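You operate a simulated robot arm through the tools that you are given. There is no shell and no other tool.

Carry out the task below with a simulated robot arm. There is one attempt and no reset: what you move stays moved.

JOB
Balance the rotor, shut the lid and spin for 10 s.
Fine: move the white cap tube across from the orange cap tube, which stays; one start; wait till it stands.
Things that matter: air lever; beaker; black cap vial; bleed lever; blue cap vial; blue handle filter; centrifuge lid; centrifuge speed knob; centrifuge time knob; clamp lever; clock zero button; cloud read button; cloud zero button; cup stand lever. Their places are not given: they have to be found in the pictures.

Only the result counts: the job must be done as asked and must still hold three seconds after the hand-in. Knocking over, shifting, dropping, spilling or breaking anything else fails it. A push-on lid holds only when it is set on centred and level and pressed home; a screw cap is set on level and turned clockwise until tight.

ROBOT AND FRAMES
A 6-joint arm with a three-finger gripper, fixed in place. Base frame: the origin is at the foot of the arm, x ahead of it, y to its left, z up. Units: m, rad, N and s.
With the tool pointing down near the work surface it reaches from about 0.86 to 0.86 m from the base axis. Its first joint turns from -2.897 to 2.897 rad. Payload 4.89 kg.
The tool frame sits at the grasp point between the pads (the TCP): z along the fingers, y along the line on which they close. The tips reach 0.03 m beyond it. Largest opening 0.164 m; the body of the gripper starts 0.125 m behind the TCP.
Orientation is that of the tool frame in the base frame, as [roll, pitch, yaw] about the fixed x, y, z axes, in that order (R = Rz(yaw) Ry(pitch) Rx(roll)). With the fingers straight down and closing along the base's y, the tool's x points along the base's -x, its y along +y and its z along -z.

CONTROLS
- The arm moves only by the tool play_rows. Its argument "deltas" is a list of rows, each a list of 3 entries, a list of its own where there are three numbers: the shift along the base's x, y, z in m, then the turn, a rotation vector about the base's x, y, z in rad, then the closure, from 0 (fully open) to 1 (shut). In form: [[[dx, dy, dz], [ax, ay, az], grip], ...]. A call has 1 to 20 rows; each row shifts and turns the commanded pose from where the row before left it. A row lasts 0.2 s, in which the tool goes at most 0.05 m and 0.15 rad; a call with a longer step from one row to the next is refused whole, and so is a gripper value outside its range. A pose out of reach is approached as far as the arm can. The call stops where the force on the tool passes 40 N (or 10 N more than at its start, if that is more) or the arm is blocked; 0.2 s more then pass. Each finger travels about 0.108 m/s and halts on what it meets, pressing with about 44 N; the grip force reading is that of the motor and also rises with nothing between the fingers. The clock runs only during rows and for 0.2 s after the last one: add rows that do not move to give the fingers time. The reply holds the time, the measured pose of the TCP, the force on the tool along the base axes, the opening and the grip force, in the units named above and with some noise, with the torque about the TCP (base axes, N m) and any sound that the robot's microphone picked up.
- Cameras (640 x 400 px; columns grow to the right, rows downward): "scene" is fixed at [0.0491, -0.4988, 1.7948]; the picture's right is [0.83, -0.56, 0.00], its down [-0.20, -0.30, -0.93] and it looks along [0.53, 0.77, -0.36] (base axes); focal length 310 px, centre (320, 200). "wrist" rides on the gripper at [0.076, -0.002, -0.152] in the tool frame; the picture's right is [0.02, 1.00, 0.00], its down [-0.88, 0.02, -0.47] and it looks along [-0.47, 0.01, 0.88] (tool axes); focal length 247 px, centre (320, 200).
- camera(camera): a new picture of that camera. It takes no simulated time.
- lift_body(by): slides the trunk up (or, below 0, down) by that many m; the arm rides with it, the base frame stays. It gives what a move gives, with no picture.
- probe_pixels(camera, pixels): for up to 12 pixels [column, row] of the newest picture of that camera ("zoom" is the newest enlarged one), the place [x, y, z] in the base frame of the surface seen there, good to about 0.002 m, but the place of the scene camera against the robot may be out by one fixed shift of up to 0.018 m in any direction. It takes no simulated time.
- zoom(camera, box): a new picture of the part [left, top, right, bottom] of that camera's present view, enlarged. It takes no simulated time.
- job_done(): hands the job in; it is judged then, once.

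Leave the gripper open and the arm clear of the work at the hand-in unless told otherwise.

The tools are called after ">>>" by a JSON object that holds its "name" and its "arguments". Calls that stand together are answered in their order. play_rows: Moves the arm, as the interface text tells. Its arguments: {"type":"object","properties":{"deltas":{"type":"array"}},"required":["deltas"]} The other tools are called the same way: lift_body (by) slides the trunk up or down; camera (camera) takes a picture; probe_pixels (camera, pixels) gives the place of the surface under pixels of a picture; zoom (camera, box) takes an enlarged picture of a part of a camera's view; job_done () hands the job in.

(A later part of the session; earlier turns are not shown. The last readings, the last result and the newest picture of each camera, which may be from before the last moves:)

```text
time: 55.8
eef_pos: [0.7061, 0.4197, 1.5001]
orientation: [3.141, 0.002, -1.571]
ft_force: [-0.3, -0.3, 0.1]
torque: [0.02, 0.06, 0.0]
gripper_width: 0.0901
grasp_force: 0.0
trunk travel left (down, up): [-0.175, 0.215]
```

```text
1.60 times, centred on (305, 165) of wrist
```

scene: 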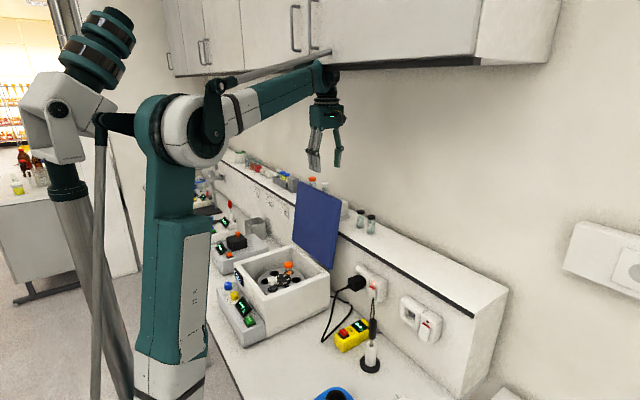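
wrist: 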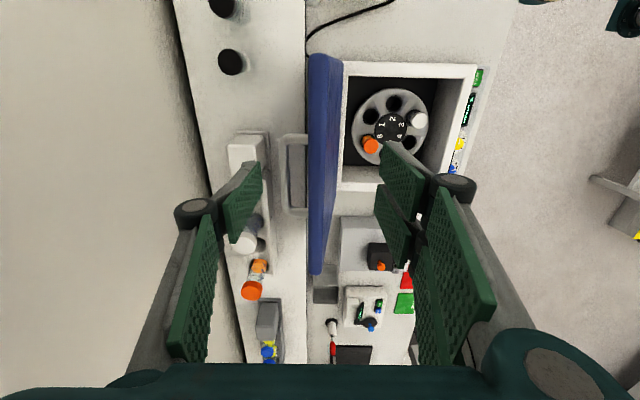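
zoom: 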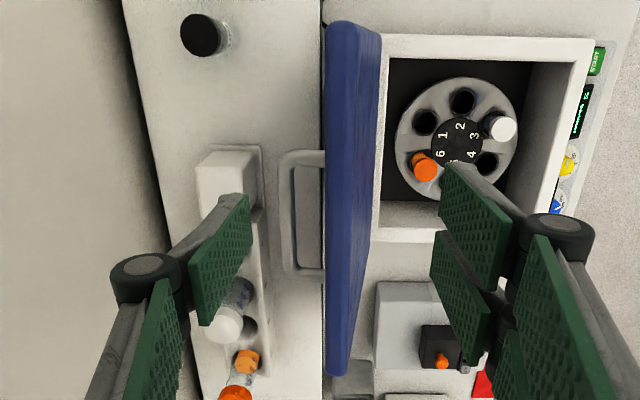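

The grey loop is the lid's handle: its bar runs along y (0.423–0.53) at x≈0.751, z≈1.33. I can lead the lid by that bar with the fingers loosely caging it. I'll move above it with a 0.03 m opening.

>>> {"name": "play_rows", "arguments": {"deltas": [[[0.016, 0.014, 0], [0, 0, 0], 0.6], [[0.016, 0.014, -0.01], [0, 0, 0], 0.75], [[0.016, 0.014, -0.02], [0, 0, 0], 0.817], [[0, 0.0143, -0.02], [0, 0, 0], 0.817], [[0, 0, 0], [0, 0, 0], 0.817], [[0, 0, 0], [0, 0, 0], 0.817]]}}

>>> {"name": "camera", "arguments": {"camera": "wrist"}}

>>> {"name": "zoom", "arguments": {"camera": "scene", "box": [250, 60, 400, 260]}}

```text
time: 57.2
eef_pos: [0.7538, 0.4796, 1.4487]
orientation: [3.141, 0.001, -1.57]
ft_force: [-0.2, 0.2, -0.2]
torque: [-0.03, -0.03, -0.04]
gripper_width: 0.03
grasp_force: 0.2
trunk travel left (down, up): [-0.175, 0.215]
```

```text
taken
```

wrist: 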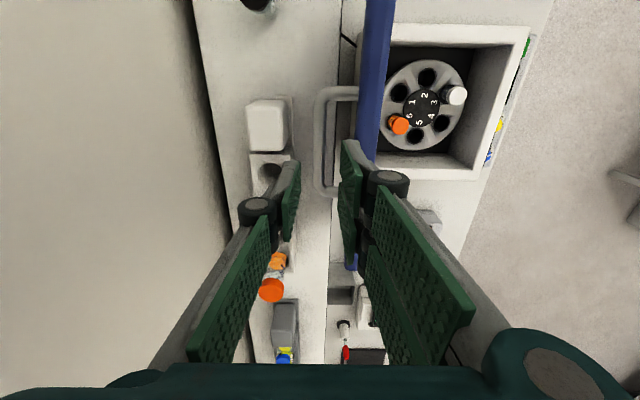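

```text
2.00 times, centred on (325, 160) of scene
```

zoom: 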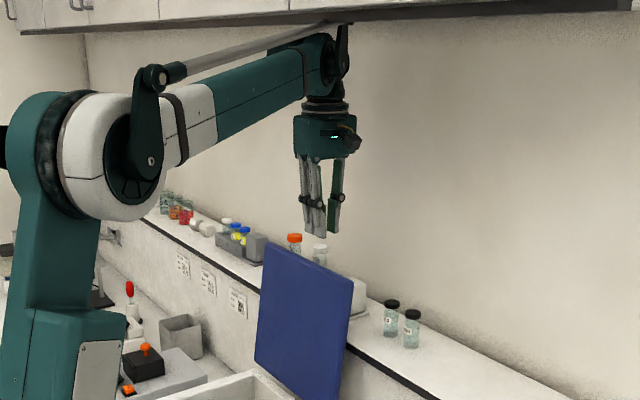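

The handle loop is centred right under the TCP (bar at column ≈320, rows 95–190). I'll probe it once more and then lower.

>>> {"name": "probe_pixels", "arguments": {"camera": "wrist", "pixels": [[317, 140], [320, 140], [323, 140], [320, 110], [320, 170], [340, 91], [340, 193], [366, 120], [268, 120], [285, 120], [372, 120]]}}

>>> {"name": "zoom", "arguments": {"camera": "wrist", "box": [270, 70, 400, 210]}}

```text
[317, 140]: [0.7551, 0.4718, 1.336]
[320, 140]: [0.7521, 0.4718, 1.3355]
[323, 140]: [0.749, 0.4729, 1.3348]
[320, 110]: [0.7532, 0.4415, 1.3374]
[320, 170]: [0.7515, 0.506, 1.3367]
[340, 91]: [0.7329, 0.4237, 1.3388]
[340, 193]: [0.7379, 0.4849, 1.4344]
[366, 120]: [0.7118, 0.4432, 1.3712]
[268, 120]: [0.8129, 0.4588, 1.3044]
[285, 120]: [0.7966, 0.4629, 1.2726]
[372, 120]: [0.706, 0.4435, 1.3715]
```

```text
2.86 times, centred on (335, 140) of wrist
```

zoom: 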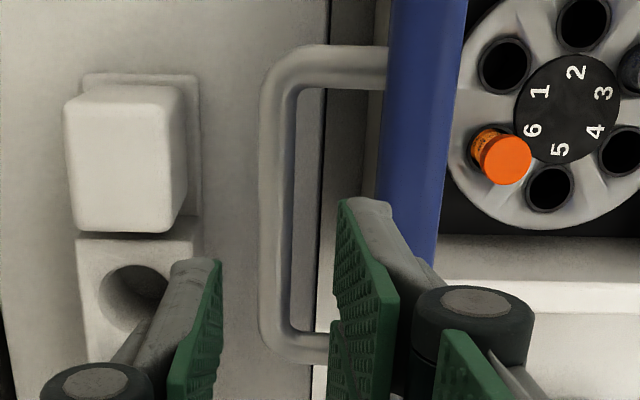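

Bar centre is (0.7515, 0.476), ≈13 mm thick, top z≈1.337. I'll lower to z≈1.347 so that the tips cage the bar.

>>> {"name": "play_rows", "arguments": {"deltas": [[[-0.0012, -0.0025, -0.025], [0, 0, 0], 0.817], [[0, 0, -0.025], [0, 0, 0], 0.817], [[0, 0, -0.02], [0, 0, 0], 0.817], [[0, 0, -0.015], [0, 0, 0], 0.817], [[0, 0, -0.01], [0, 0, 0], 0.817], [[0, 0, -0.007], [0, 0, 0], 0.817], [[0, 0, 0], [0, 0, 0], 0.817], [[0, 0, 0], [0, 0, 0], 0.817]]}}

>>> {"name": "camera", "arguments": {"camera": "wrist"}}

>>> {"name": "zoom", "arguments": {"camera": "scene", "box": [270, 110, 380, 240]}}

```text
time: 58.2
eef_pos: [0.755, 0.4743, 1.3736]
orientation: [-3.139, 0.001, -1.57]
ft_force: [4.9, -0.4, 14.8]
torque: [-0.03, 0.5, 0.03]
gripper_width: 0.0274
grasp_force: 0.0
trunk travel left (down, up): [-0.175, 0.215]
stopped in row 4: the force on the tool passed its limit at 61 N (the readings are from after the stop); the commanded pose is now the measured one
```

```text
taken
```

wrist: 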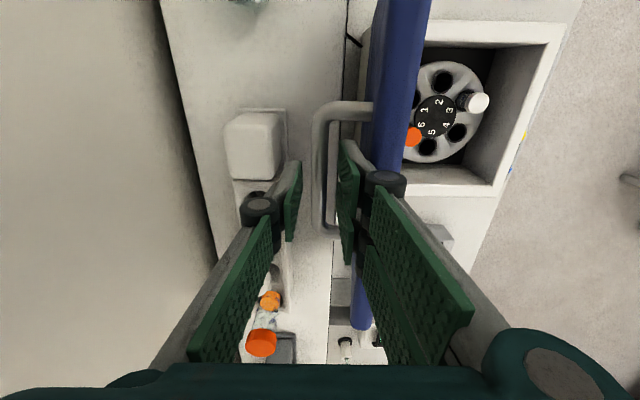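

```text
3.08 times, centred on (325, 175) of scene
```

zoom: 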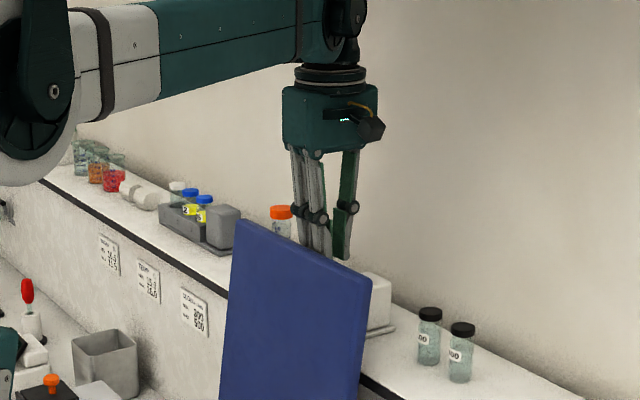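

Contact: the thick back of the finger pair touched the lid's top edge, so the gap between lid and bar is too tight. I'll raise, and instead straddle the whole lid edge plus handle: thumb behind the bar, pair in front of the lid (opening 0.09), then lead the lid forward.

>>> {"name": "play_rows", "arguments": {"deltas": [[[0, 0, 0.015], [0, 0, 0], 0.8], [[0, 0, 0.025], [0, 0, 0], 0.8], [[0, 0, 0.03], [0, 0, 0], 0.8], [[0, 0, 0.01], [0, 0, 0], 0.7], [[-0.01, 0, 0], [0, 0, 0], 0.5], [[-0.013, 0, 0], [0, 0, 0], 0.45], [[-0.012, 0, 0], [0, 0, 0], 0.45], [[0, 0, 0], [0, 0, 0], 0.45]]}}

>>> {"name": "camera", "arguments": {"camera": "wrist"}}

>>> {"name": "zoom", "arguments": {"camera": "scene", "box": [250, 110, 380, 290]}}

```text
time: 60.0
eef_pos: [0.7185, 0.4733, 1.4536]
orientation: [3.141, 0.001, -1.571]
ft_force: [-0.9, -0.8, 0.6]
torque: [0.04, -0.09, 0.01]
gripper_width: 0.0901
grasp_force: 0.0
trunk travel left (down, up): [-0.175, 0.215]
```

```text
taken
```

wrist: 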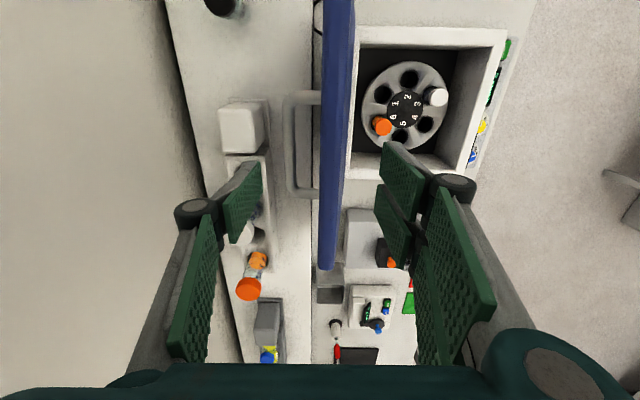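

```text
2.22 times, centred on (315, 200) of scene
```

zoom: 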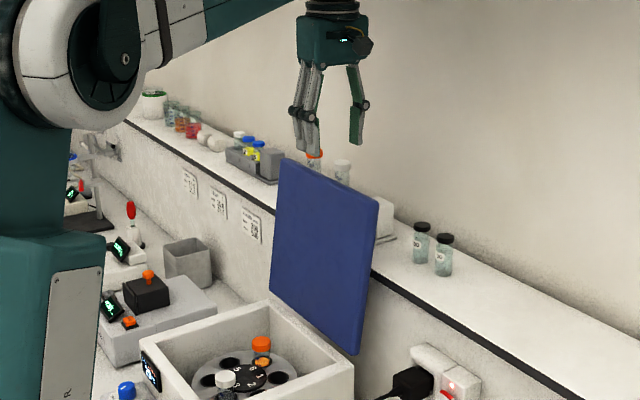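

The lid is unchanged. I'll lower the straddle: down ~0.118 m to z≈1.336.

>>> {"name": "play_rows", "arguments": {"deltas": [[[0.001, 0, -0.025], [0, 0, 0], 0.451], [[0, 0, -0.025], [0, 0, 0], 0.451], [[0, 0, -0.025], [0, 0, 0], 0.451], [[0, 0, -0.02], [0, 0, 0], 0.451], [[0, 0, -0.013], [0, 0, 0], 0.451], [[0, 0, -0.009], [0, 0, 0], 0.451], [[0, 0, 0], [0, 0, 0], 0.451]]}}

>>> {"name": "camera", "arguments": {"camera": "wrist"}}

>>> {"name": "zoom", "arguments": {"camera": "scene", "box": [250, 110, 380, 290]}}

```text
time: 61.6
eef_pos: [0.7205, 0.474, 1.3345]
orientation: [3.14, 0.002, -1.57]
ft_force: [1.1, -0.2, -0.8]
torque: [0.02, 0.01, 0.02]
gripper_width: 0.09
grasp_force: 0.0
trunk travel left (down, up): [-0.175, 0.215]
```

```text
taken
```

wrist: 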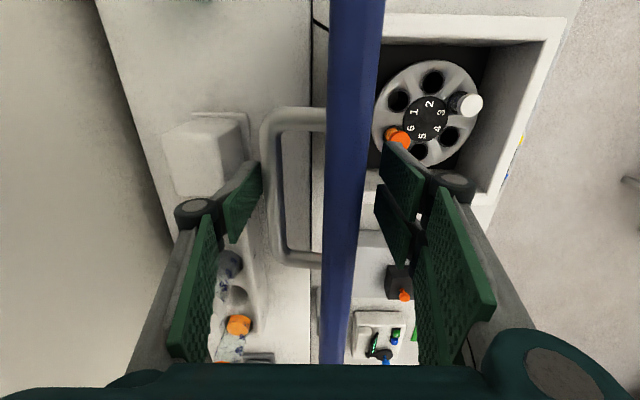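

```text
2.22 times, centred on (315, 200) of scene
```

zoom: 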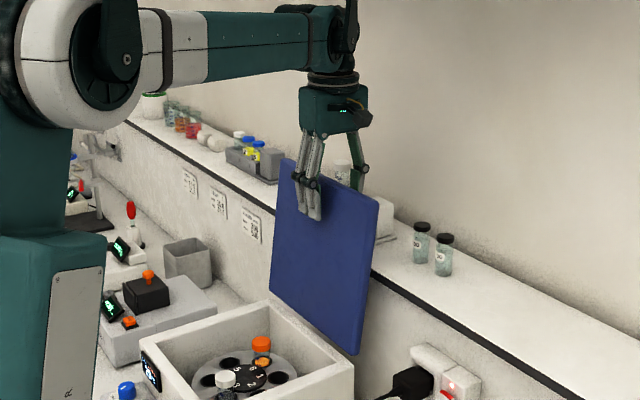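

The straddle is in place: thumb behind the bar, pair in front. I'll start moving −x slowly (3 cm) and see how the lid responds.

>>> {"name": "play_rows", "arguments": {"deltas": [[[-0.005, 0, 0.001], [0, 0, 0], 0.48], [[-0.008, 0, 0.002], [0, 0, 0], 0.48], [[-0.008, 0, 0.002], [0, 0, 0], 0.48], [[-0.009, 0, 0.003], [0, 0, 0], 0.48], [[0, 0, 0], [0, 0, 0], 0.48]]}}

>>> {"name": "camera", "arguments": {"camera": "wrist"}}

>>> {"name": "zoom", "arguments": {"camera": "scene", "box": [250, 110, 380, 290]}}

```text
time: 62.8
eef_pos: [0.6898, 0.4728, 1.3438]
orientation: [3.141, 0.003, -1.571]
ft_force: [0.9, -0.5, 0.0]
torque: [-0.01, 0.0, -0.04]
gripper_width: 0.0858
grasp_force: 0.6
trunk travel left (down, up): [-0.175, 0.215]
```

```text
taken
```

wrist: 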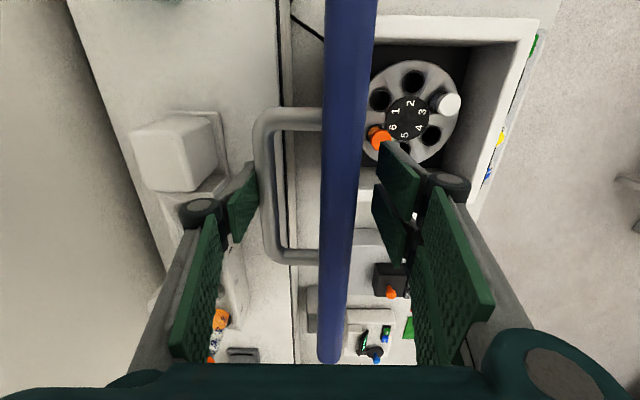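

```text
2.22 times, centred on (315, 200) of scene
```

zoom: 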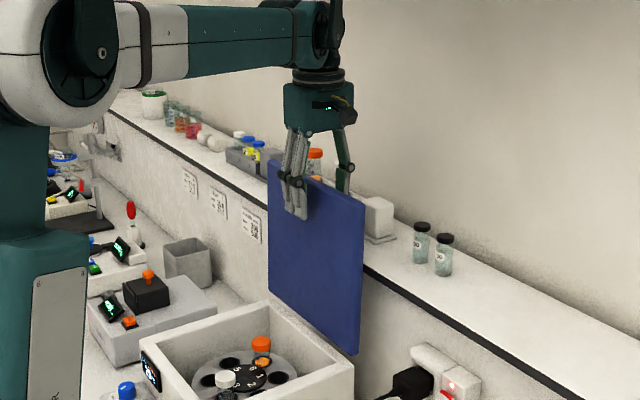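

The lid follows easily. I'll continue −5 cm, past the vertical, and check whether it tips onto the front fingers.

>>> {"name": "play_rows", "arguments": {"deltas": [[[-0.009, 0, 0.002], [0, 0, 0], 0.48], [[-0.009, 0, 0.002], [0, 0, 0], 0.48], [[-0.009, 0, 0.001], [0, 0, 0], 0.48], [[-0.009, 0, 0.001], [0, 0, 0], 0.48], [[-0.009, 0, 0.001], [0, 0, 0], 0.48], [[-0.009, 0, 0], [0, 0, 0], 0.48], [[0, 0, 0], [0, 0, 0], 0.48]]}}

>>> {"name": "camera", "arguments": {"camera": "wrist"}}

>>> {"name": "zoom", "arguments": {"camera": "scene", "box": [240, 110, 370, 290]}}

```text
time: 64.4
eef_pos: [0.6373, 0.4752, 1.3509]
orientation: [3.14, 0.002, -1.571]
ft_force: [-0.7, -0.3, 0.5]
torque: [0.02, 0.0, 0.0]
gripper_width: 0.0858
grasp_force: 0.7
trunk travel left (down, up): [-0.175, 0.215]
```

```text
taken
```

wrist: 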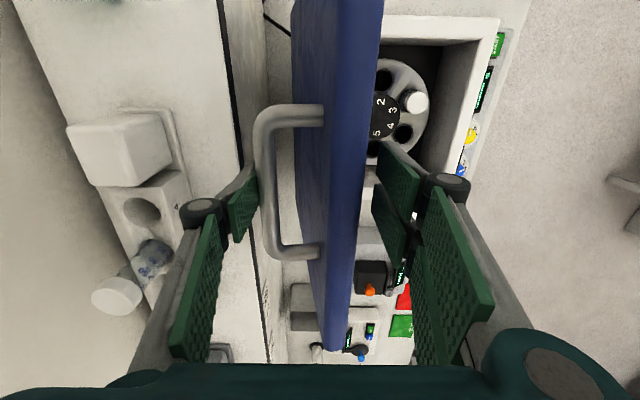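

```text
2.22 times, centred on (305, 200) of scene
```

zoom: 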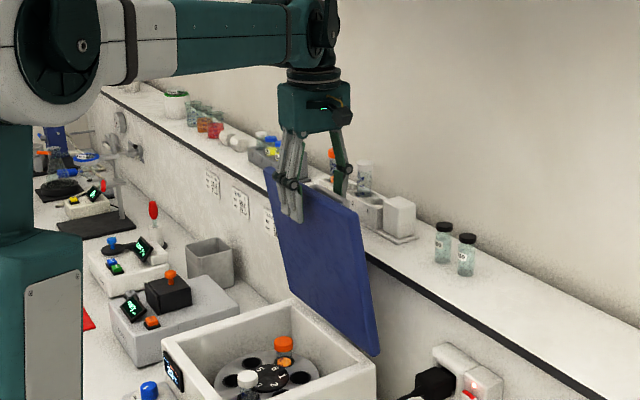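

The lid leans forward about 8° and still rests against the thumb (it doesn't fall by itself). I'll continue along the arc.

>>> {"name": "play_rows", "arguments": {"deltas": [[[-0.01, 0, 0], [0, 0, 0], 0.48], [[-0.01, 0, 0], [0, 0, 0], 0.48], [[-0.01, 0, -0.001], [0, 0, 0], 0.48], [[-0.01, 0, -0.001], [0, 0, 0], 0.48], [[-0.01, 0, -0.001], [0, 0, 0], 0.48], [[-0.009, 0, -0.002], [0, 0, 0], 0.48], [[0, 0, 0], [0, 0, 0], 0.48]]}}

>>> {"name": "camera", "arguments": {"camera": "wrist"}}

>>> {"name": "zoom", "arguments": {"camera": "scene", "box": [220, 110, 350, 290]}}

```text
time: 66.0
eef_pos: [0.5767, 0.4744, 1.3448]
orientation: [-3.142, 0.001, -1.571]
ft_force: [1.0, -0.3, -0.5]
torque: [-0.03, 0.01, 0.02]
gripper_width: 0.0853
grasp_force: 0.3
trunk travel left (down, up): [-0.175, 0.215]
```

```text
taken
```

wrist: 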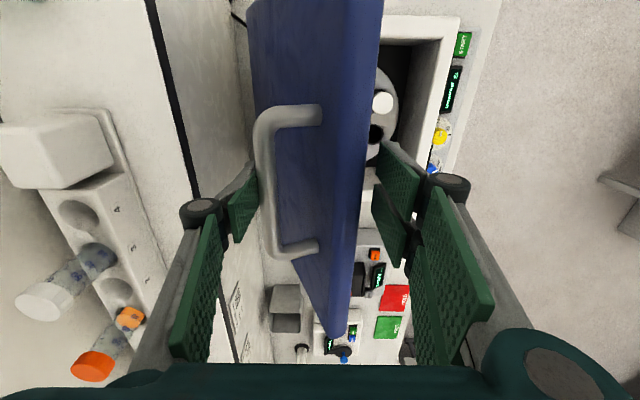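

```text
2.22 times, centred on (285, 200) of scene
```

zoom: 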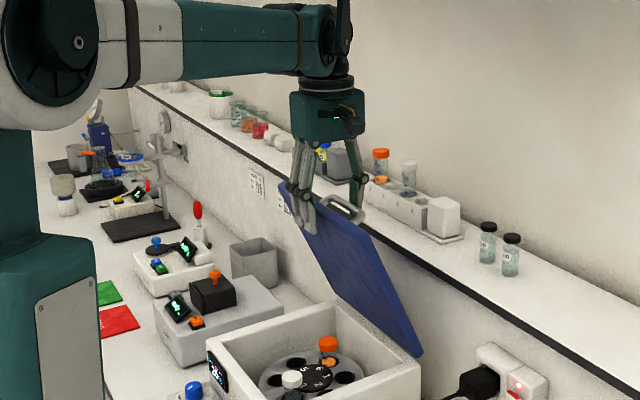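

The lid follows steadily and is now ~20° forward. I'll carry on along the arc.

>>> {"name": "play_rows", "arguments": {"deltas": [[[-0.0112, 0, -0.0022], [0, 0, 0], 0.48], [[-0.0112, 0, -0.0028], [0, 0, 0], 0.48], [[-0.011, 0, -0.0032], [0, 0, 0], 0.48], [[-0.0108, 0, -0.0037], [0, 0, 0], 0.48], [[-0.0107, 0, -0.0041], [0, 0, 0], 0.48], [[-0.0105, 0, -0.0046], [0, 0, 0], 0.48], [[-0.0103, 0, -0.0051], [0, 0, 0], 0.48], [[-0.0101, 0, -0.0055], [0, 0, 0], 0.48], [[0, 0, 0], [0, 0, 0], 0.48]]}}

>>> {"name": "camera", "arguments": {"camera": "wrist"}}

>>> {"name": "zoom", "arguments": {"camera": "scene", "box": [210, 120, 340, 300]}}

```text
time: 68.0
eef_pos: [0.4884, 0.4721, 1.3155]
orientation: [3.141, 0.003, -1.571]
ft_force: [-1.4, 0.0, -0.6]
torque: [-0.01, -0.03, 0.03]
gripper_width: 0.0854
grasp_force: 0.0
trunk travel left (down, up): [-0.175, 0.215]
```

```text
taken
```

wrist: 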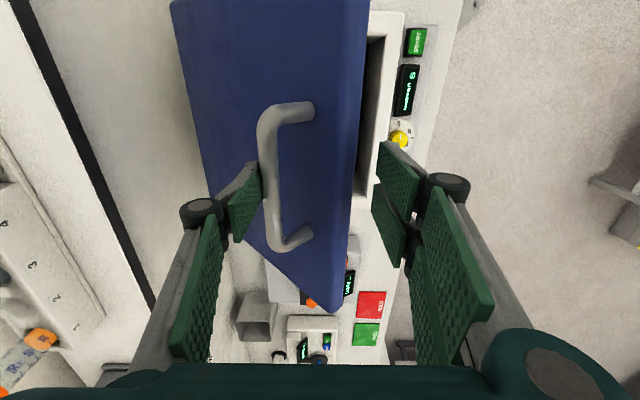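

```text
2.22 times, centred on (275, 210) of scene
```

zoom: 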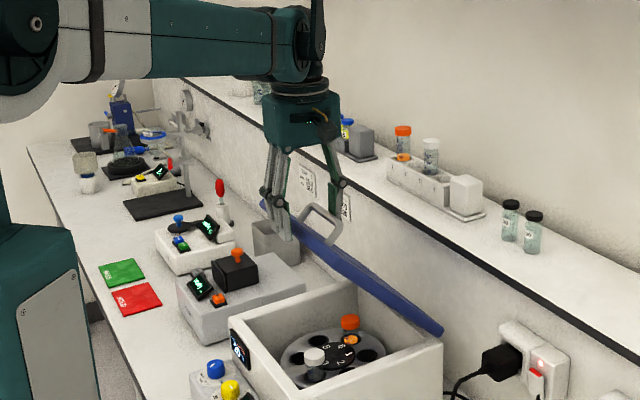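

The lid is at roughly 40° forward. I'll probe the bar and lid to refine the hinge position for the rest of the arc.

>>> {"name": "probe_pixels", "arguments": {"camera": "wrist", "pixels": [[268, 150], [271, 190], [274, 220], [360, 100], [350, 200], [220, 80], [300, 60], [320, 150], [300, 180], [200, 40], [250, 60], [345, 250]]}}

```text
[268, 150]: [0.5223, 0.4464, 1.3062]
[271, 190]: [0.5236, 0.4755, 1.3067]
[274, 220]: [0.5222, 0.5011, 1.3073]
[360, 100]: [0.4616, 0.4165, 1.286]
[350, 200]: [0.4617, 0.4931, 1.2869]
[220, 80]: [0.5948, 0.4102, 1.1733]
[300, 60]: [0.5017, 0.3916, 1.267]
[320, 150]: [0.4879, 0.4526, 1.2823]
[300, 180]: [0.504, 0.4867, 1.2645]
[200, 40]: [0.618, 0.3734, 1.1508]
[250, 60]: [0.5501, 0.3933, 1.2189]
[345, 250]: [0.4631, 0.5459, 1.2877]
```

Refined hinge ≈(0.666,1.090), bar radius 0.256; the lid stands at 45°. I'll continue along that arc to about 65°.

>>> {"name": "play_rows", "arguments": {"deltas": [[[-0.0104, 0, -0.0085], [0, 0, 0], 0.48], [[-0.0103, 0, -0.0085], [0, 0, 0], 0.48], [[-0.0082, 0, -0.008], [0, 0, 0], 0.48], [[-0.0082, 0, -0.0082], [0, 0, 0], 0.48], [[-0.0076, 0, -0.0085], [0, 0, 0], 0.48], [[-0.0075, 0, -0.0088], [0, 0, 0], 0.48], [[-0.0068, 0, -0.0091], [0, 0, 0], 0.48], [[-0.0068, 0, -0.0094], [0, 0, 0], 0.48], [[0, 0, 0], [0, 0, 0], 0.48]]}}

>>> {"name": "camera", "arguments": {"camera": "wrist"}}

>>> {"name": "zoom", "arguments": {"camera": "scene", "box": [200, 150, 330, 330]}}

```text
time: 70.0
eef_pos: [0.4243, 0.4738, 1.2463]
orientation: [3.14, 0.003, -1.57]
ft_force: [0.4, 0.0, -1.0]
torque: [0.0, 0.0, 0.0]
gripper_width: 0.0854
grasp_force: 0.1
trunk travel left (down, up): [-0.175, 0.215]
```

```text
taken
```

wrist: 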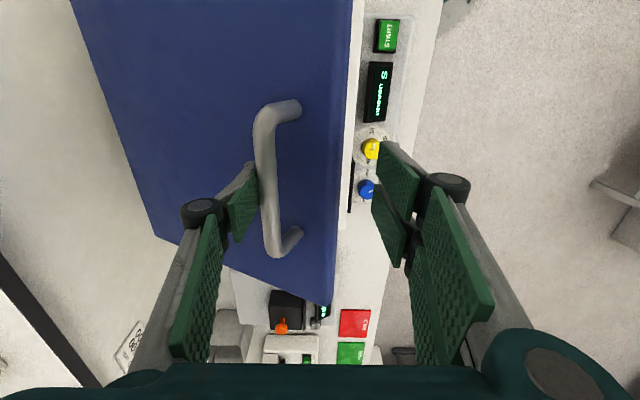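

```text
2.22 times, centred on (265, 240) of scene
```

zoom: 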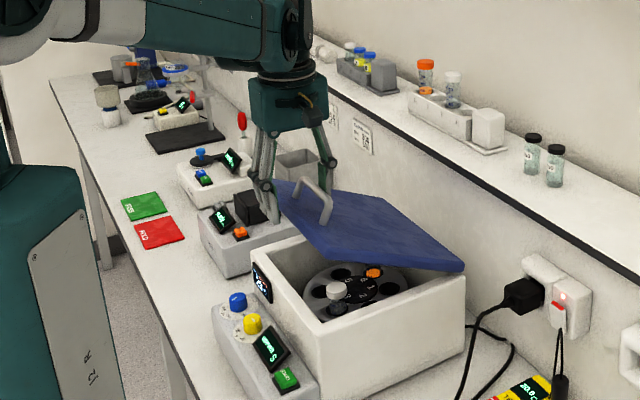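

The lid is at about 66° and everything is calm. I'll now raise straight out of the straddle and see whether the lid stays where it is.

>>> {"name": "play_rows", "arguments": {"deltas": [[[0.002, 0, 0.005], [0, 0, 0], 0.45], [[0, 0, 0.015], [0, 0, 0], 0.45], [[0, 0, 0.025], [0, 0, 0], 0.45], [[0, 0, 0.03], [0, 0, 0], 0.45], [[0, 0, 0.03], [0, 0, 0], 0.45], [[0, 0, 0.02], [0, 0, 0], 0.45], [[0, 0, 0], [0, 0, 0], 0.45]]}}

>>> {"name": "camera", "arguments": {"camera": "wrist"}}

>>> {"name": "zoom", "arguments": {"camera": "scene", "box": [200, 150, 330, 330]}}

```text
time: 71.6
eef_pos: [0.4261, 0.4735, 1.3713]
orientation: [-3.14, 0.001, -1.571]
ft_force: [1.0, 0.4, -0.2]
torque: [0.04, 0.01, 0.0]
gripper_width: 0.09
grasp_force: 0.0
trunk travel left (down, up): [-0.175, 0.215]
```

```text
taken
```

wrist: 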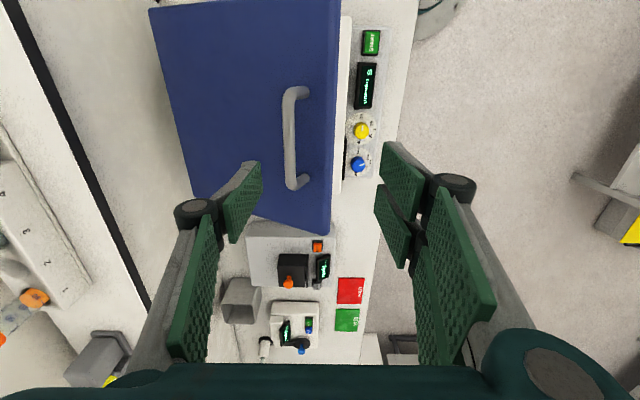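

```text
2.22 times, centred on (265, 240) of scene
```

zoom: 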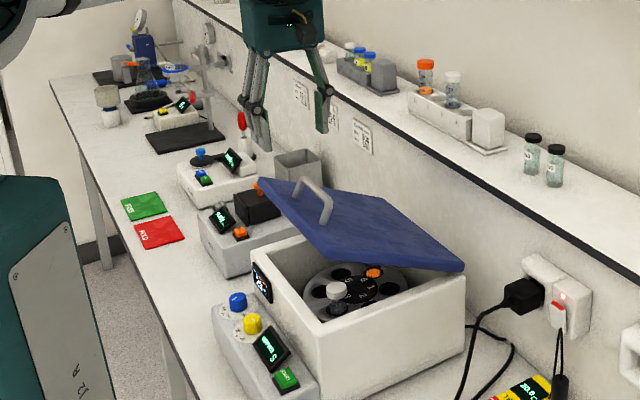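

The lid stays put by itself. I'll close the fingers, turn the tool back to 0° and go above the lid near (0.42, 0.385), beside the handle, to press it down.

>>> {"name": "play_rows", "arguments": {"deltas": [[[0, -0.008, 0], [0, 0, -0.1428], 0.7], [[0, -0.008, 0], [0, 0, -0.1428], 0.9], [[0, -0.008, 0], [0, 0, -0.1428], 1.0], [[0, -0.008, 0], [0, 0, -0.1428], 1.0], [[0, -0.008, 0], [0, 0, -0.1428], 1.0], [[0, -0.008, 0], [0, 0, -0.1428], 1.0], [[0, -0.008, 0], [0, 0, -0.1428], 1.0], [[-0.003, -0.008, 0], [0, 0, -0.1428], 1.0], [[-0.003, -0.008, 0], [0, 0, -0.1428], 1.0], [[0, -0.008, 0], [0, 0, -0.1428], 1.0], [[0, -0.008, 0], [0, 0, -0.1428], 1.0], [[0, 0, 0], [0, 0, 0], 1.0]]}}

>>> {"name": "camera", "arguments": {"camera": "wrist"}}

```text
time: 74.2
eef_pos: [0.4214, 0.3846, 1.3705]
orientation: [3.141, 0.002, 3.14]
ft_force: [-0.4, -0.1, 0.3]
torque: [-0.01, 0.04, -0.01]
gripper_width: 0.0
grasp_force: 43.9
trunk travel left (down, up): [-0.175, 0.215]
```

```text
taken
```

wrist: 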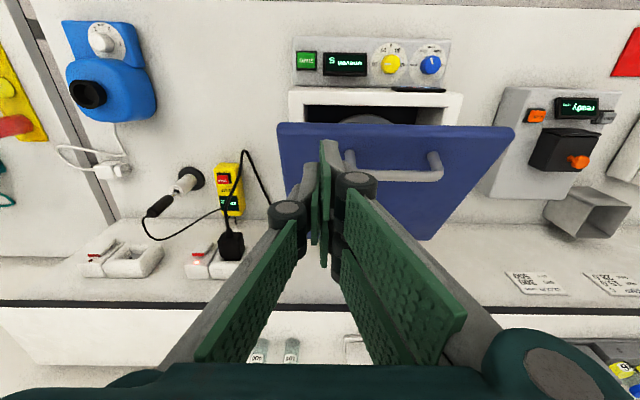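

Closed fingers hang over the lid's left part. I'll probe the lid surface there and the handle's leg, to know the press height.

>>> {"name": "probe_pixels", "arguments": {"camera": "wrist", "pixels": [[300, 130], [300, 150], [300, 170], [350, 158], [435, 158], [400, 176], [290, 140], [400, 135], [420, 210], [380, 128], [430, 60], [345, 65]]}}

>>> {"name": "zoom", "arguments": {"camera": "wrist", "box": [270, 30, 460, 140]}}

```text
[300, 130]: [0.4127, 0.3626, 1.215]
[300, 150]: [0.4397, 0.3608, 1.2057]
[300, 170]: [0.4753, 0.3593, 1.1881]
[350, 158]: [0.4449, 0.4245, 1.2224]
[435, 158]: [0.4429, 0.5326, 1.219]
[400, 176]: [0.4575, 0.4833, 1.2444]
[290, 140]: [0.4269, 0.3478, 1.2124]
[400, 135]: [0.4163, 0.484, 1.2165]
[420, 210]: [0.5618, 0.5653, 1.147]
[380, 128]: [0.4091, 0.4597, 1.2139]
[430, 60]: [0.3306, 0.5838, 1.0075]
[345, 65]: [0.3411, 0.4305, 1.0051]
```

```text
3.37 times, centred on (365, 85) of wrist
```

zoom: 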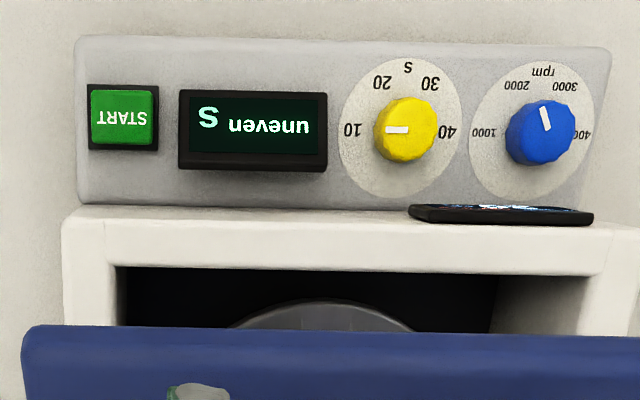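

Lid surface is at z≈1.21 there. I'll shift to (0.431,0.377), lower quickly to 1.255 and then press down gradually.

>>> {"name": "play_rows", "arguments": {"deltas": [[[0.01, -0.008, -0.02], [0, 0, 0], 1.0], [[0, 0, -0.035], [0, 0, 0], 1.0], [[0, 0, -0.035], [0, 0, 0], 1.0], [[0, 0, -0.025], [0, 0, 0], 1.0], [[0, 0, -0.01], [0, 0, 0], 1.0], [[0, 0, -0.01], [0, 0, 0], 1.0], [[0, 0, -0.01], [0, 0, 0], 1.0], [[0, 0, 0], [0, 0, 0], 1.0]]}}

>>> {"name": "camera", "arguments": {"camera": "wrist"}}

>>> {"name": "zoom", "arguments": {"camera": "scene", "box": [200, 170, 330, 340]}}

```text
time: 76.0
eef_pos: [0.4319, 0.3785, 1.2246]
orientation: [3.14, 0.002, -3.141]
ft_force: [-0.3, -0.4, 0.4]
torque: [-0.01, -0.01, -0.01]
gripper_width: 0.0
grasp_force: 43.7
trunk travel left (down, up): [-0.175, 0.215]
```

```text
taken
```

wrist: 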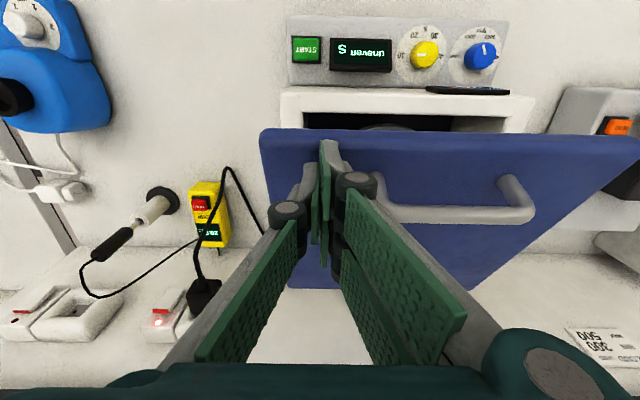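

```text
2.35 times, centred on (265, 255) of scene
```

zoom: 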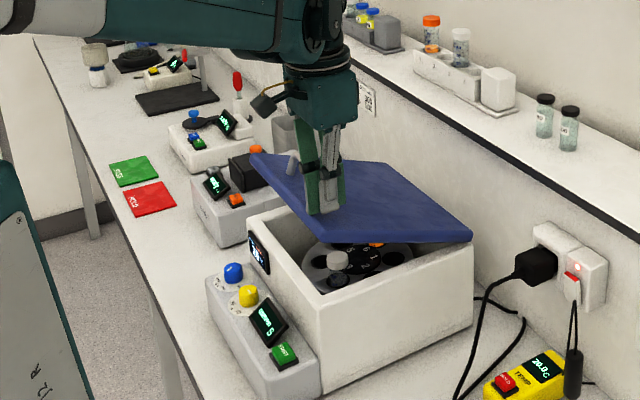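

The lid follows under the tips with negligible force. I'll press on down 9 cm in 1 cm rows.

>>> {"name": "play_rows", "arguments": {"deltas": [[[0, 0, -0.01], [0, 0, 0], 1.0], [[0, 0, -0.01], [0, 0, 0], 1.0], [[0, 0, -0.01], [0, 0, 0], 1.0], [[0, 0, -0.01], [0, 0, 0], 1.0], [[0, 0, -0.01], [0, 0, 0], 1.0], [[0, 0, -0.01], [0, 0, 0], 1.0], [[0, 0, -0.01], [0, 0, 0], 1.0], [[0, 0, -0.01], [0, 0, 0], 1.0], [[0, 0, 0], [0, 0, 0], 1.0]]}}

>>> {"name": "camera", "arguments": {"camera": "wrist"}}

>>> {"name": "zoom", "arguments": {"camera": "scene", "box": [200, 170, 330, 340]}}

```text
time: 78.0
eef_pos: [0.4306, 0.379, 1.1441]
orientation: [3.141, 0.001, 3.14]
ft_force: [-0.3, 0.6, 0.2]
torque: [-0.06, -0.03, -0.03]
gripper_width: 0.0
grasp_force: 43.7
trunk travel left (down, up): [-0.175, 0.215]
```

```text
taken
```

wrist: 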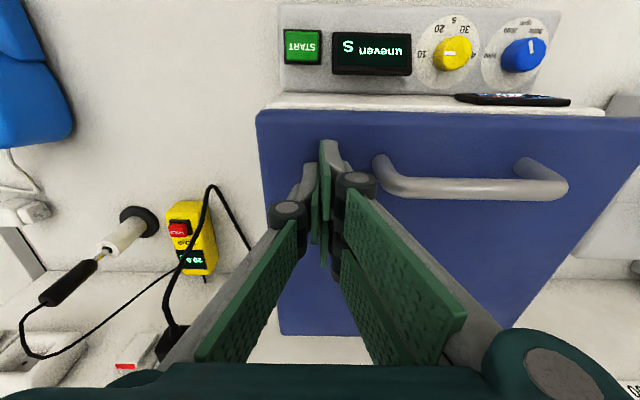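

```text
2.35 times, centred on (265, 255) of scene
```

zoom: 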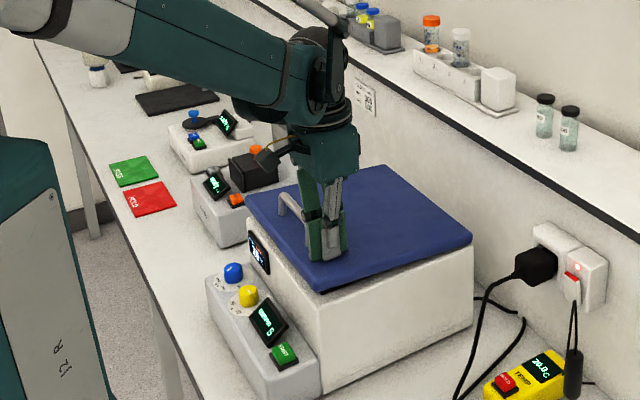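

Nearly shut. I'll press on in 4 mm rows until I feel resistance or hear a click.

>>> {"name": "play_rows", "arguments": {"deltas": [[[0, 0, -0.005], [0, 0, 0], 1.0], [[0, 0, -0.005], [0, 0, 0], 1.0], [[0, 0, -0.004], [0, 0, 0], 1.0], [[0, 0, -0.004], [0, 0, 0], 1.0], [[0, 0, -0.003], [0, 0, 0], 1.0], [[0, 0, -0.003], [0, 0, 0], 1.0], [[0, 0, 0], [0, 0, 0], 1.0]]}}

>>> {"name": "zoom", "arguments": {"camera": "scene", "box": [210, 210, 320, 330]}}

```text
time: 79.6
eef_pos: [0.4302, 0.3792, 1.1227]
orientation: [3.141, 0.002, 3.141]
ft_force: [0.9, 1.4, 23.7]
torque: [0.06, 0.09, 0.0]
gripper_width: 0.0058
grasp_force: 45.1
trunk travel left (down, up): [-0.175, 0.215]
```

```text
3.33 times, centred on (265, 270) of scene
```

zoom: 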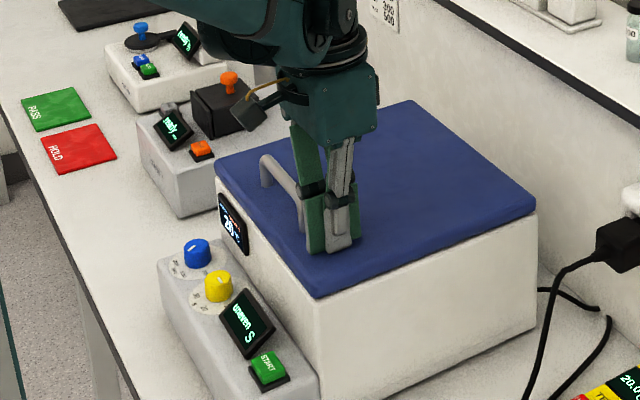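

Resistance 24 N: the lid appears seated on the box. I'll lift off and probe the lid's surface to check it is level.

>>> {"name": "play_rows", "arguments": {"deltas": [[[0, 0, 0.01], [0, 0, 0], 1.0], [[0, 0, 0.03], [0, 0, 0], 1.0], [[-0.01, 0, 0.04], [0, 0, 0], 1.0], [[-0.02, -0.003, 0.04], [0, 0, 0], 1.0], [[-0.03, -0.005, 0.02], [0, 0, 0], 1.0], [[-0.03, -0.005, 0.0], [0, 0, 0], 1.0], [[0, 0, 0], [0, 0, 0], 1.0]]}}

>>> {"name": "camera", "arguments": {"camera": "wrist"}}

>>> {"name": "zoom", "arguments": {"camera": "scene", "box": [210, 210, 320, 330]}}

```text
time: 81.2
eef_pos: [0.3434, 0.3641, 1.2606]
orientation: [3.141, 0.001, -3.141]
ft_force: [-0.6, -0.2, -0.4]
torque: [0.08, -0.05, 0.0]
gripper_width: 0.0001
grasp_force: 45.2
trunk travel left (down, up): [-0.175, 0.215]
```

```text
taken
```

wrist: 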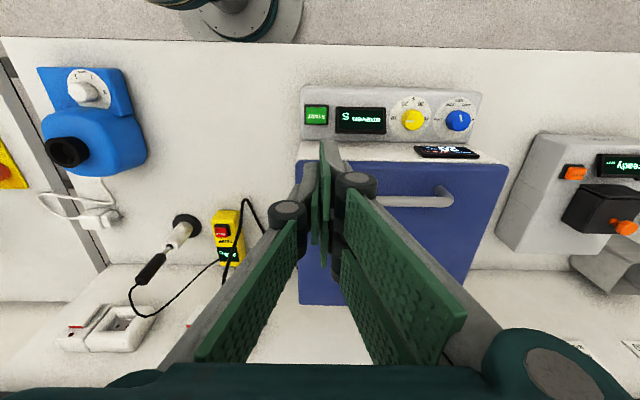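

```text
3.33 times, centred on (265, 270) of scene
```

zoom: 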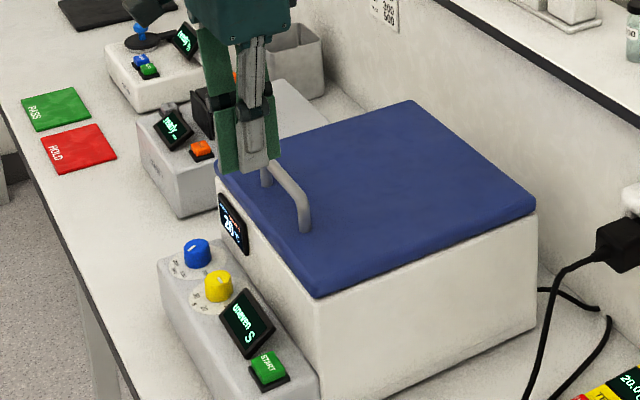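

The lid lies flat on the box. I'll read the display and probe the lid's level and the START button.

>>> {"name": "zoom", "arguments": {"camera": "wrist", "box": [290, 70, 490, 180]}}

>>> {"name": "probe_pixels", "arguments": {"camera": "wrist", "pixels": [[400, 166], [490, 168], [310, 166], [400, 230], [440, 260], [480, 230], [316, 115], [308, 115], [324, 115], [316, 107], [316, 123], [400, 155]]}}

```text
3.20 times, centred on (390, 125) of wrist
```

zoom: 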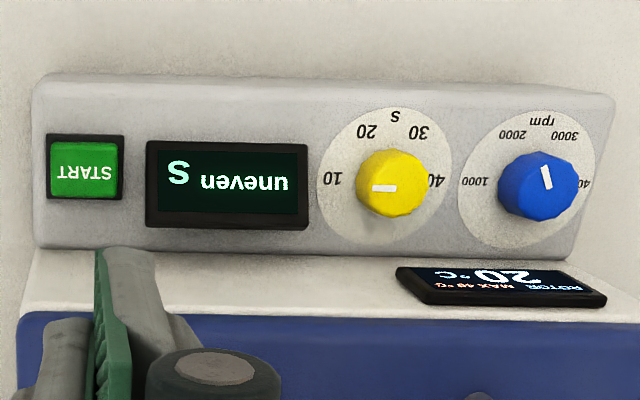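

```text
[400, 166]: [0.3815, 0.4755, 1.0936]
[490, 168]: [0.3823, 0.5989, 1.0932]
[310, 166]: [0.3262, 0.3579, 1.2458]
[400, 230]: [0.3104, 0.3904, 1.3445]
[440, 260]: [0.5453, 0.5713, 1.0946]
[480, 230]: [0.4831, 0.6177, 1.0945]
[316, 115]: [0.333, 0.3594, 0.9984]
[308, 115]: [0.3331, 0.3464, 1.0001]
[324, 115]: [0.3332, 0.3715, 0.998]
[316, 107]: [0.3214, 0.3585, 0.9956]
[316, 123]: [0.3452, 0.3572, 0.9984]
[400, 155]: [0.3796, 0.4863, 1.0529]
```

Lid top is level at z≈1.094, so it is shut. Before the single start, I'll check the time pointer more precisely with an enlarged view and probes of its ends.

>>> {"name": "zoom", "arguments": {"camera": "wrist", "box": [385, 90, 435, 145]}}

>>> {"name": "probe_pixels", "arguments": {"camera": "zoom", "pixels": [[250, 220], [262, 220], [275, 220], [290, 219], [305, 219], [200, 190], [430, 190], [330, 200], [330, 230], [250, 225], [310, 225], [310, 215]]}}

```text
7.27 times, centred on (410, 118) of wrist
```

zoom: 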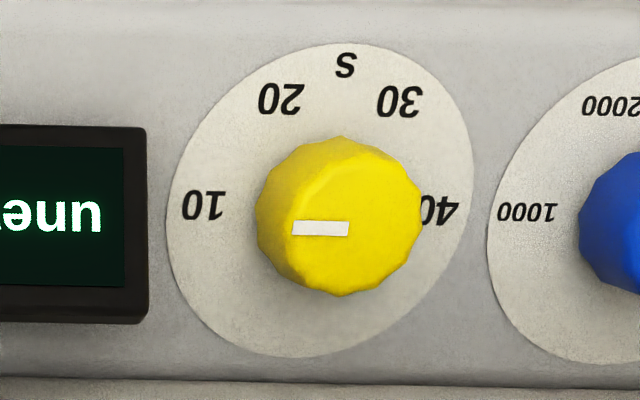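

```text
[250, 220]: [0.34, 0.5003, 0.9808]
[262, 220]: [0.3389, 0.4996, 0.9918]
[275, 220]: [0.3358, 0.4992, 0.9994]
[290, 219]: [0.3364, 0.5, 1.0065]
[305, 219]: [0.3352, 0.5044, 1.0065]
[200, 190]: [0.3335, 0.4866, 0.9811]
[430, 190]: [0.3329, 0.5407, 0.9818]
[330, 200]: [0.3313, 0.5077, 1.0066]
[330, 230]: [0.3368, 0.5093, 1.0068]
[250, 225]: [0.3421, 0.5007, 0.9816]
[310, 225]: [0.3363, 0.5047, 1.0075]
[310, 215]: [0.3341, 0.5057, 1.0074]
```

The pointer lies within ~2° of 10: good. START is at (0.333,0.359), top z≈0.998. I'll press it with the thumb alone: tool at +90°, opening 0.05, so the thumb tip is over the button and the pair hangs free over −x. First turn and move above it.

>>> {"name": "play_rows", "arguments": {"deltas": [[[-0.004, 0, 0], [0, 0, 0.1428], 0.9], [[-0.004, 0, 0], [0, 0, 0.1428], 0.8], [[-0.004, 0, 0], [0, 0, 0.1428], 0.695], [[-0.004, -0.001, 0], [0, 0, 0.1428], 0.695], [[-0.004, -0.001, 0], [0, 0, 0.1428], 0.695], [[-0.004, -0.001, 0], [0, 0, 0.1428], 0.695], [[-0.004, -0.001, -0.01], [0, 0, 0.1428], 0.695], [[-0.004, -0.001, -0.02], [0, 0, 0.1428], 0.695], [[-0.004, 0, -0.03], [0, 0, 0.1428], 0.695], [[-0.004, 0, -0.03], [0, 0, 0.1428], 0.695], [[0, 0, -0.03], [0, 0, 0.1428], 0.695], [[0, 0, -0.02], [0, 0, 0], 0.695], [[0, 0, 0], [0, 0, 0], 0.695]]}}

>>> {"name": "camera", "arguments": {"camera": "wrist"}}

>>> {"name": "camera", "arguments": {"camera": "scene"}}

```text
time: 84.0
eef_pos: [0.3005, 0.3562, 1.1217]
orientation: [-3.141, 0.002, -1.57]
ft_force: [-0.4, 0.5, 0.5]
torque: [-0.02, 0.05, 0.0]
gripper_width: 0.0499
grasp_force: 0.1
trunk travel left (down, up): [-0.175, 0.215]
```

```text
taken
```

wrist: 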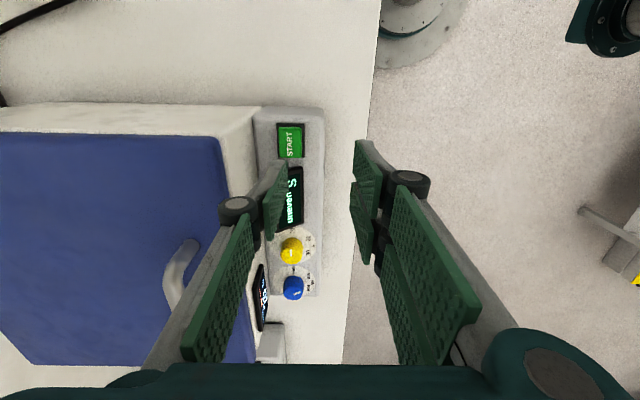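

```text
taken
```

scene: 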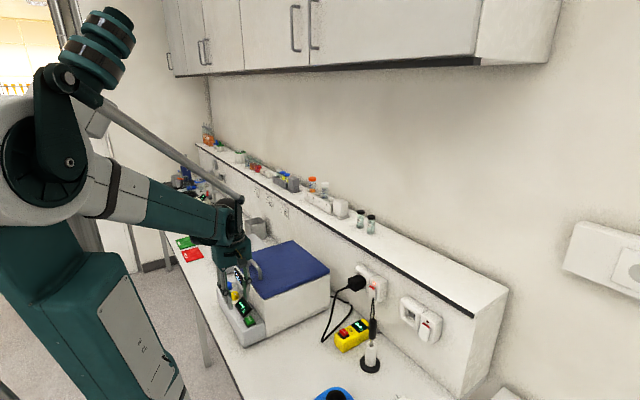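

START is at (291,141) in the wrist view, thumb tip just left of/below it in perspective. I'll probe the button's edges for the final alignment.

>>> {"name": "zoom", "arguments": {"camera": "wrist", "box": [240, 100, 370, 220]}}

>>> {"name": "probe_pixels", "arguments": {"camera": "wrist", "pixels": [[291, 141], [281, 141], [301, 141], [291, 128], [291, 154], [277, 141], [304, 141], [291, 122], [291, 159], [315, 141], [283, 168], [276, 185]]}}

```text
3.33 times, centred on (305, 160) of wrist
```

zoom: 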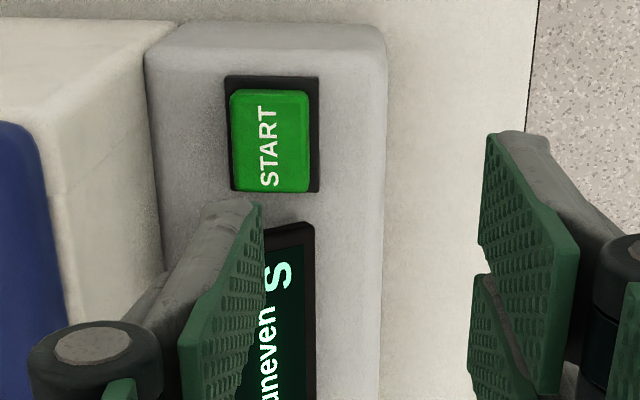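

```text
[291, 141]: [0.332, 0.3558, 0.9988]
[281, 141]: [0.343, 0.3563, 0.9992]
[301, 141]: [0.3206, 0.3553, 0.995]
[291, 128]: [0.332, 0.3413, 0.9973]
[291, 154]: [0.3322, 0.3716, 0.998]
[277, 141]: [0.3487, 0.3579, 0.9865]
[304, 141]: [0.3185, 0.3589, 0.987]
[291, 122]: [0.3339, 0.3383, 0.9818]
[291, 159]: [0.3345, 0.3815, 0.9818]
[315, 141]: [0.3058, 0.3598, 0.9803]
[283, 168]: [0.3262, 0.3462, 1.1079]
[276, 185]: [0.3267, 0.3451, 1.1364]
```

Button centre (0.332,0.3565), top 0.9985, protruding 12 mm above its bezel. Thumb tip centre is at x≈0.3305, so I'll shift +1.5 mm and lower until just above it.

>>> {"name": "play_rows", "arguments": {"deltas": [[[0.0015, 0, -0.02], [0, 0, 0], 0.695], [[0, 0, -0.025], [0, 0, 0], 0.695], [[0, 0, -0.02], [0, 0, 0], 0.695], [[0, 0, -0.01], [0, 0, 0], 0.695], [[0, 0, -0.008], [0, 0, 0], 0.695], [[0, 0, 0], [0, 0, 0], 0.695], [[0, 0, 0], [0, 0, 0], 0.695]]}}

>>> {"name": "zoom", "arguments": {"camera": "wrist", "box": [220, 100, 350, 220]}}

>>> {"name": "zoom", "arguments": {"camera": "scene", "box": [210, 260, 290, 350]}}

```text
time: 85.6
eef_pos: [0.3021, 0.3599, 1.0378]
orientation: [-3.141, 0.002, -1.571]
ft_force: [0.9, -0.5, 0.2]
torque: [-0.02, -0.01, 0.0]
gripper_width: 0.05
grasp_force: 0.0
trunk travel left (down, up): [-0.175, 0.215]
```

```text
3.33 times, centred on (285, 160) of wrist
```

zoom: 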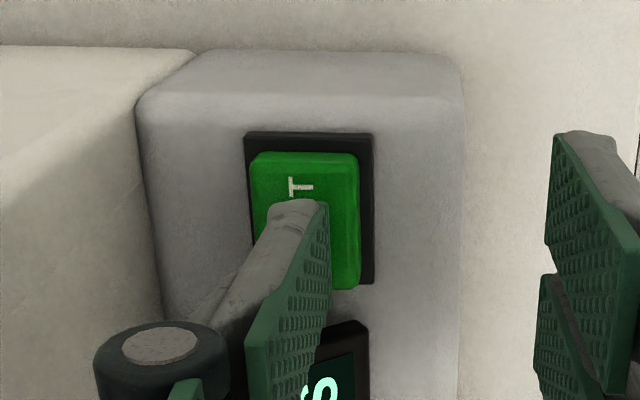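

```text
4.44 times, centred on (250, 305) of scene
```

zoom: 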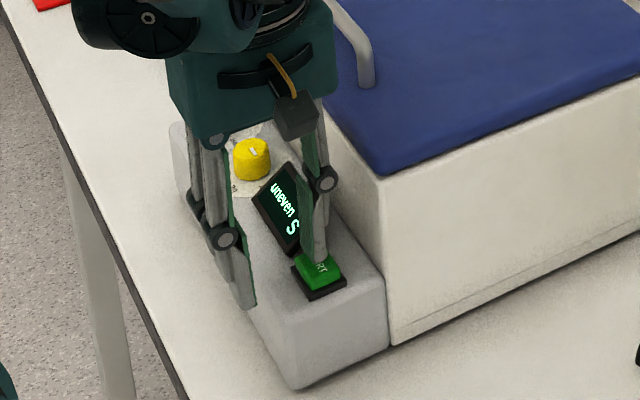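

The thumb is right over the START button. I'll press down in small steps (one continuous press), then look.

>>> {"name": "play_rows", "arguments": {"deltas": [[[0, -0.002, -0.003], [0, 0, 0], 0.695], [[0, 0, -0.003], [0, 0, 0], 0.695], [[0, 0, -0.002], [0, 0, 0], 0.695], [[0, 0, -0.0015], [0, 0, 0], 0.695], [[0, 0, -0.0015], [0, 0, 0], 0.695], [[0, 0, -0.001], [0, 0, 0], 0.695], [[0, 0, -0.001], [0, 0, 0], 0.695]]}}

>>> {"name": "zoom", "arguments": {"camera": "wrist", "box": [220, 100, 350, 300]}}

>>> {"name": "zoom", "arguments": {"camera": "scene", "box": [210, 260, 290, 350]}}

```text
time: 87.2
eef_pos: [0.3014, 0.3572, 1.0252]
orientation: [-3.141, 0.0, -1.569]
ft_force: [0.3, -1.1, 2.7]
torque: [-0.02, -0.07, -0.03]
gripper_width: 0.0503
grasp_force: 0.0
trunk travel left (down, up): [-0.175, 0.215]
heard: click
```

```text
2.00 times, centred on (285, 200) of wrist
```

zoom: 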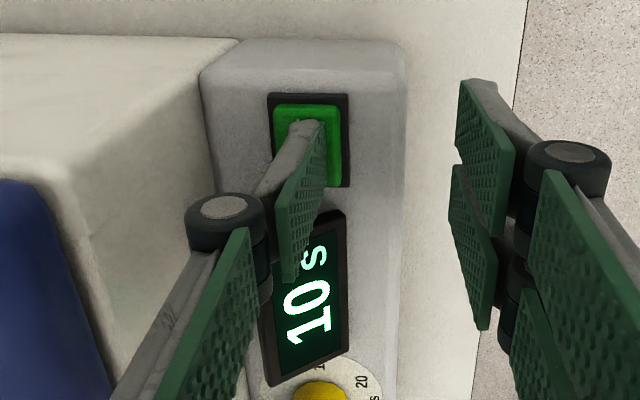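

```text
4.44 times, centred on (250, 305) of scene
```

zoom: 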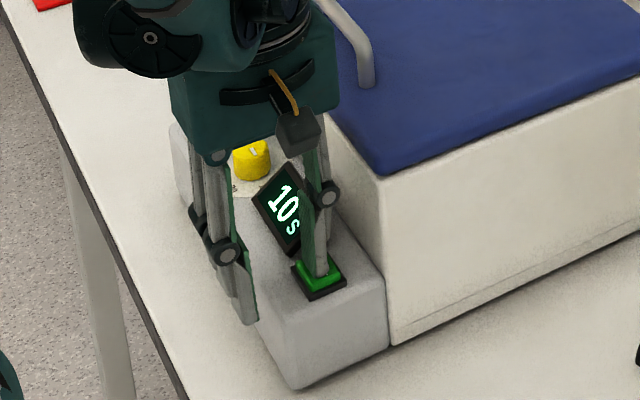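

A click, and the display now reads "10 s": it has started. I'll lift straight off the button now, without touching it again, and open the gripper away from the work.

>>> {"name": "play_rows", "arguments": {"deltas": [[[0, 0, 0.01], [0, 0, 0], 0.695], [[0, 0, 0.02], [0, 0, 0], 0.695], [[0, 0, 0.03], [0, 0, 0], 0.695], [[0, 0, 0.04], [0, 0, 0], 0.695], [[0, 0, 0.04], [0, 0, 0], 0.695], [[0, 0, 0.04], [0, 0, 0], 0.5], [[0, 0, 0.04], [0, 0, 0], 0.3], [[0, 0, 0.03], [0, 0, 0], 0.0], [[0, 0, 0], [0, 0, 0], 0.0]]}}

>>> {"name": "camera", "arguments": {"camera": "wrist"}}

>>> {"name": "zoom", "arguments": {"camera": "scene", "box": [210, 220, 340, 350]}}

```text
time: 89.2
eef_pos: [0.3015, 0.3571, 1.2731]
orientation: [3.142, 0.001, -1.571]
ft_force: [0.0, 0.1, 0.5]
torque: [0.01, -0.02, 0.02]
gripper_width: 0.164
grasp_force: 0.1
trunk travel left (down, up): [-0.175, 0.215]
```

```text
taken
```

wrist: 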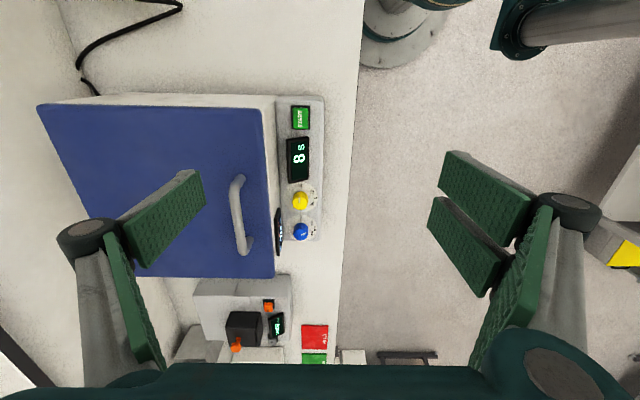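

```text
3.08 times, centred on (275, 285) of scene
```

zoom: 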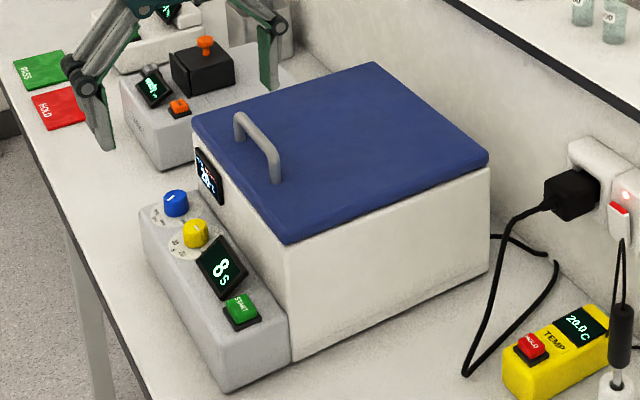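

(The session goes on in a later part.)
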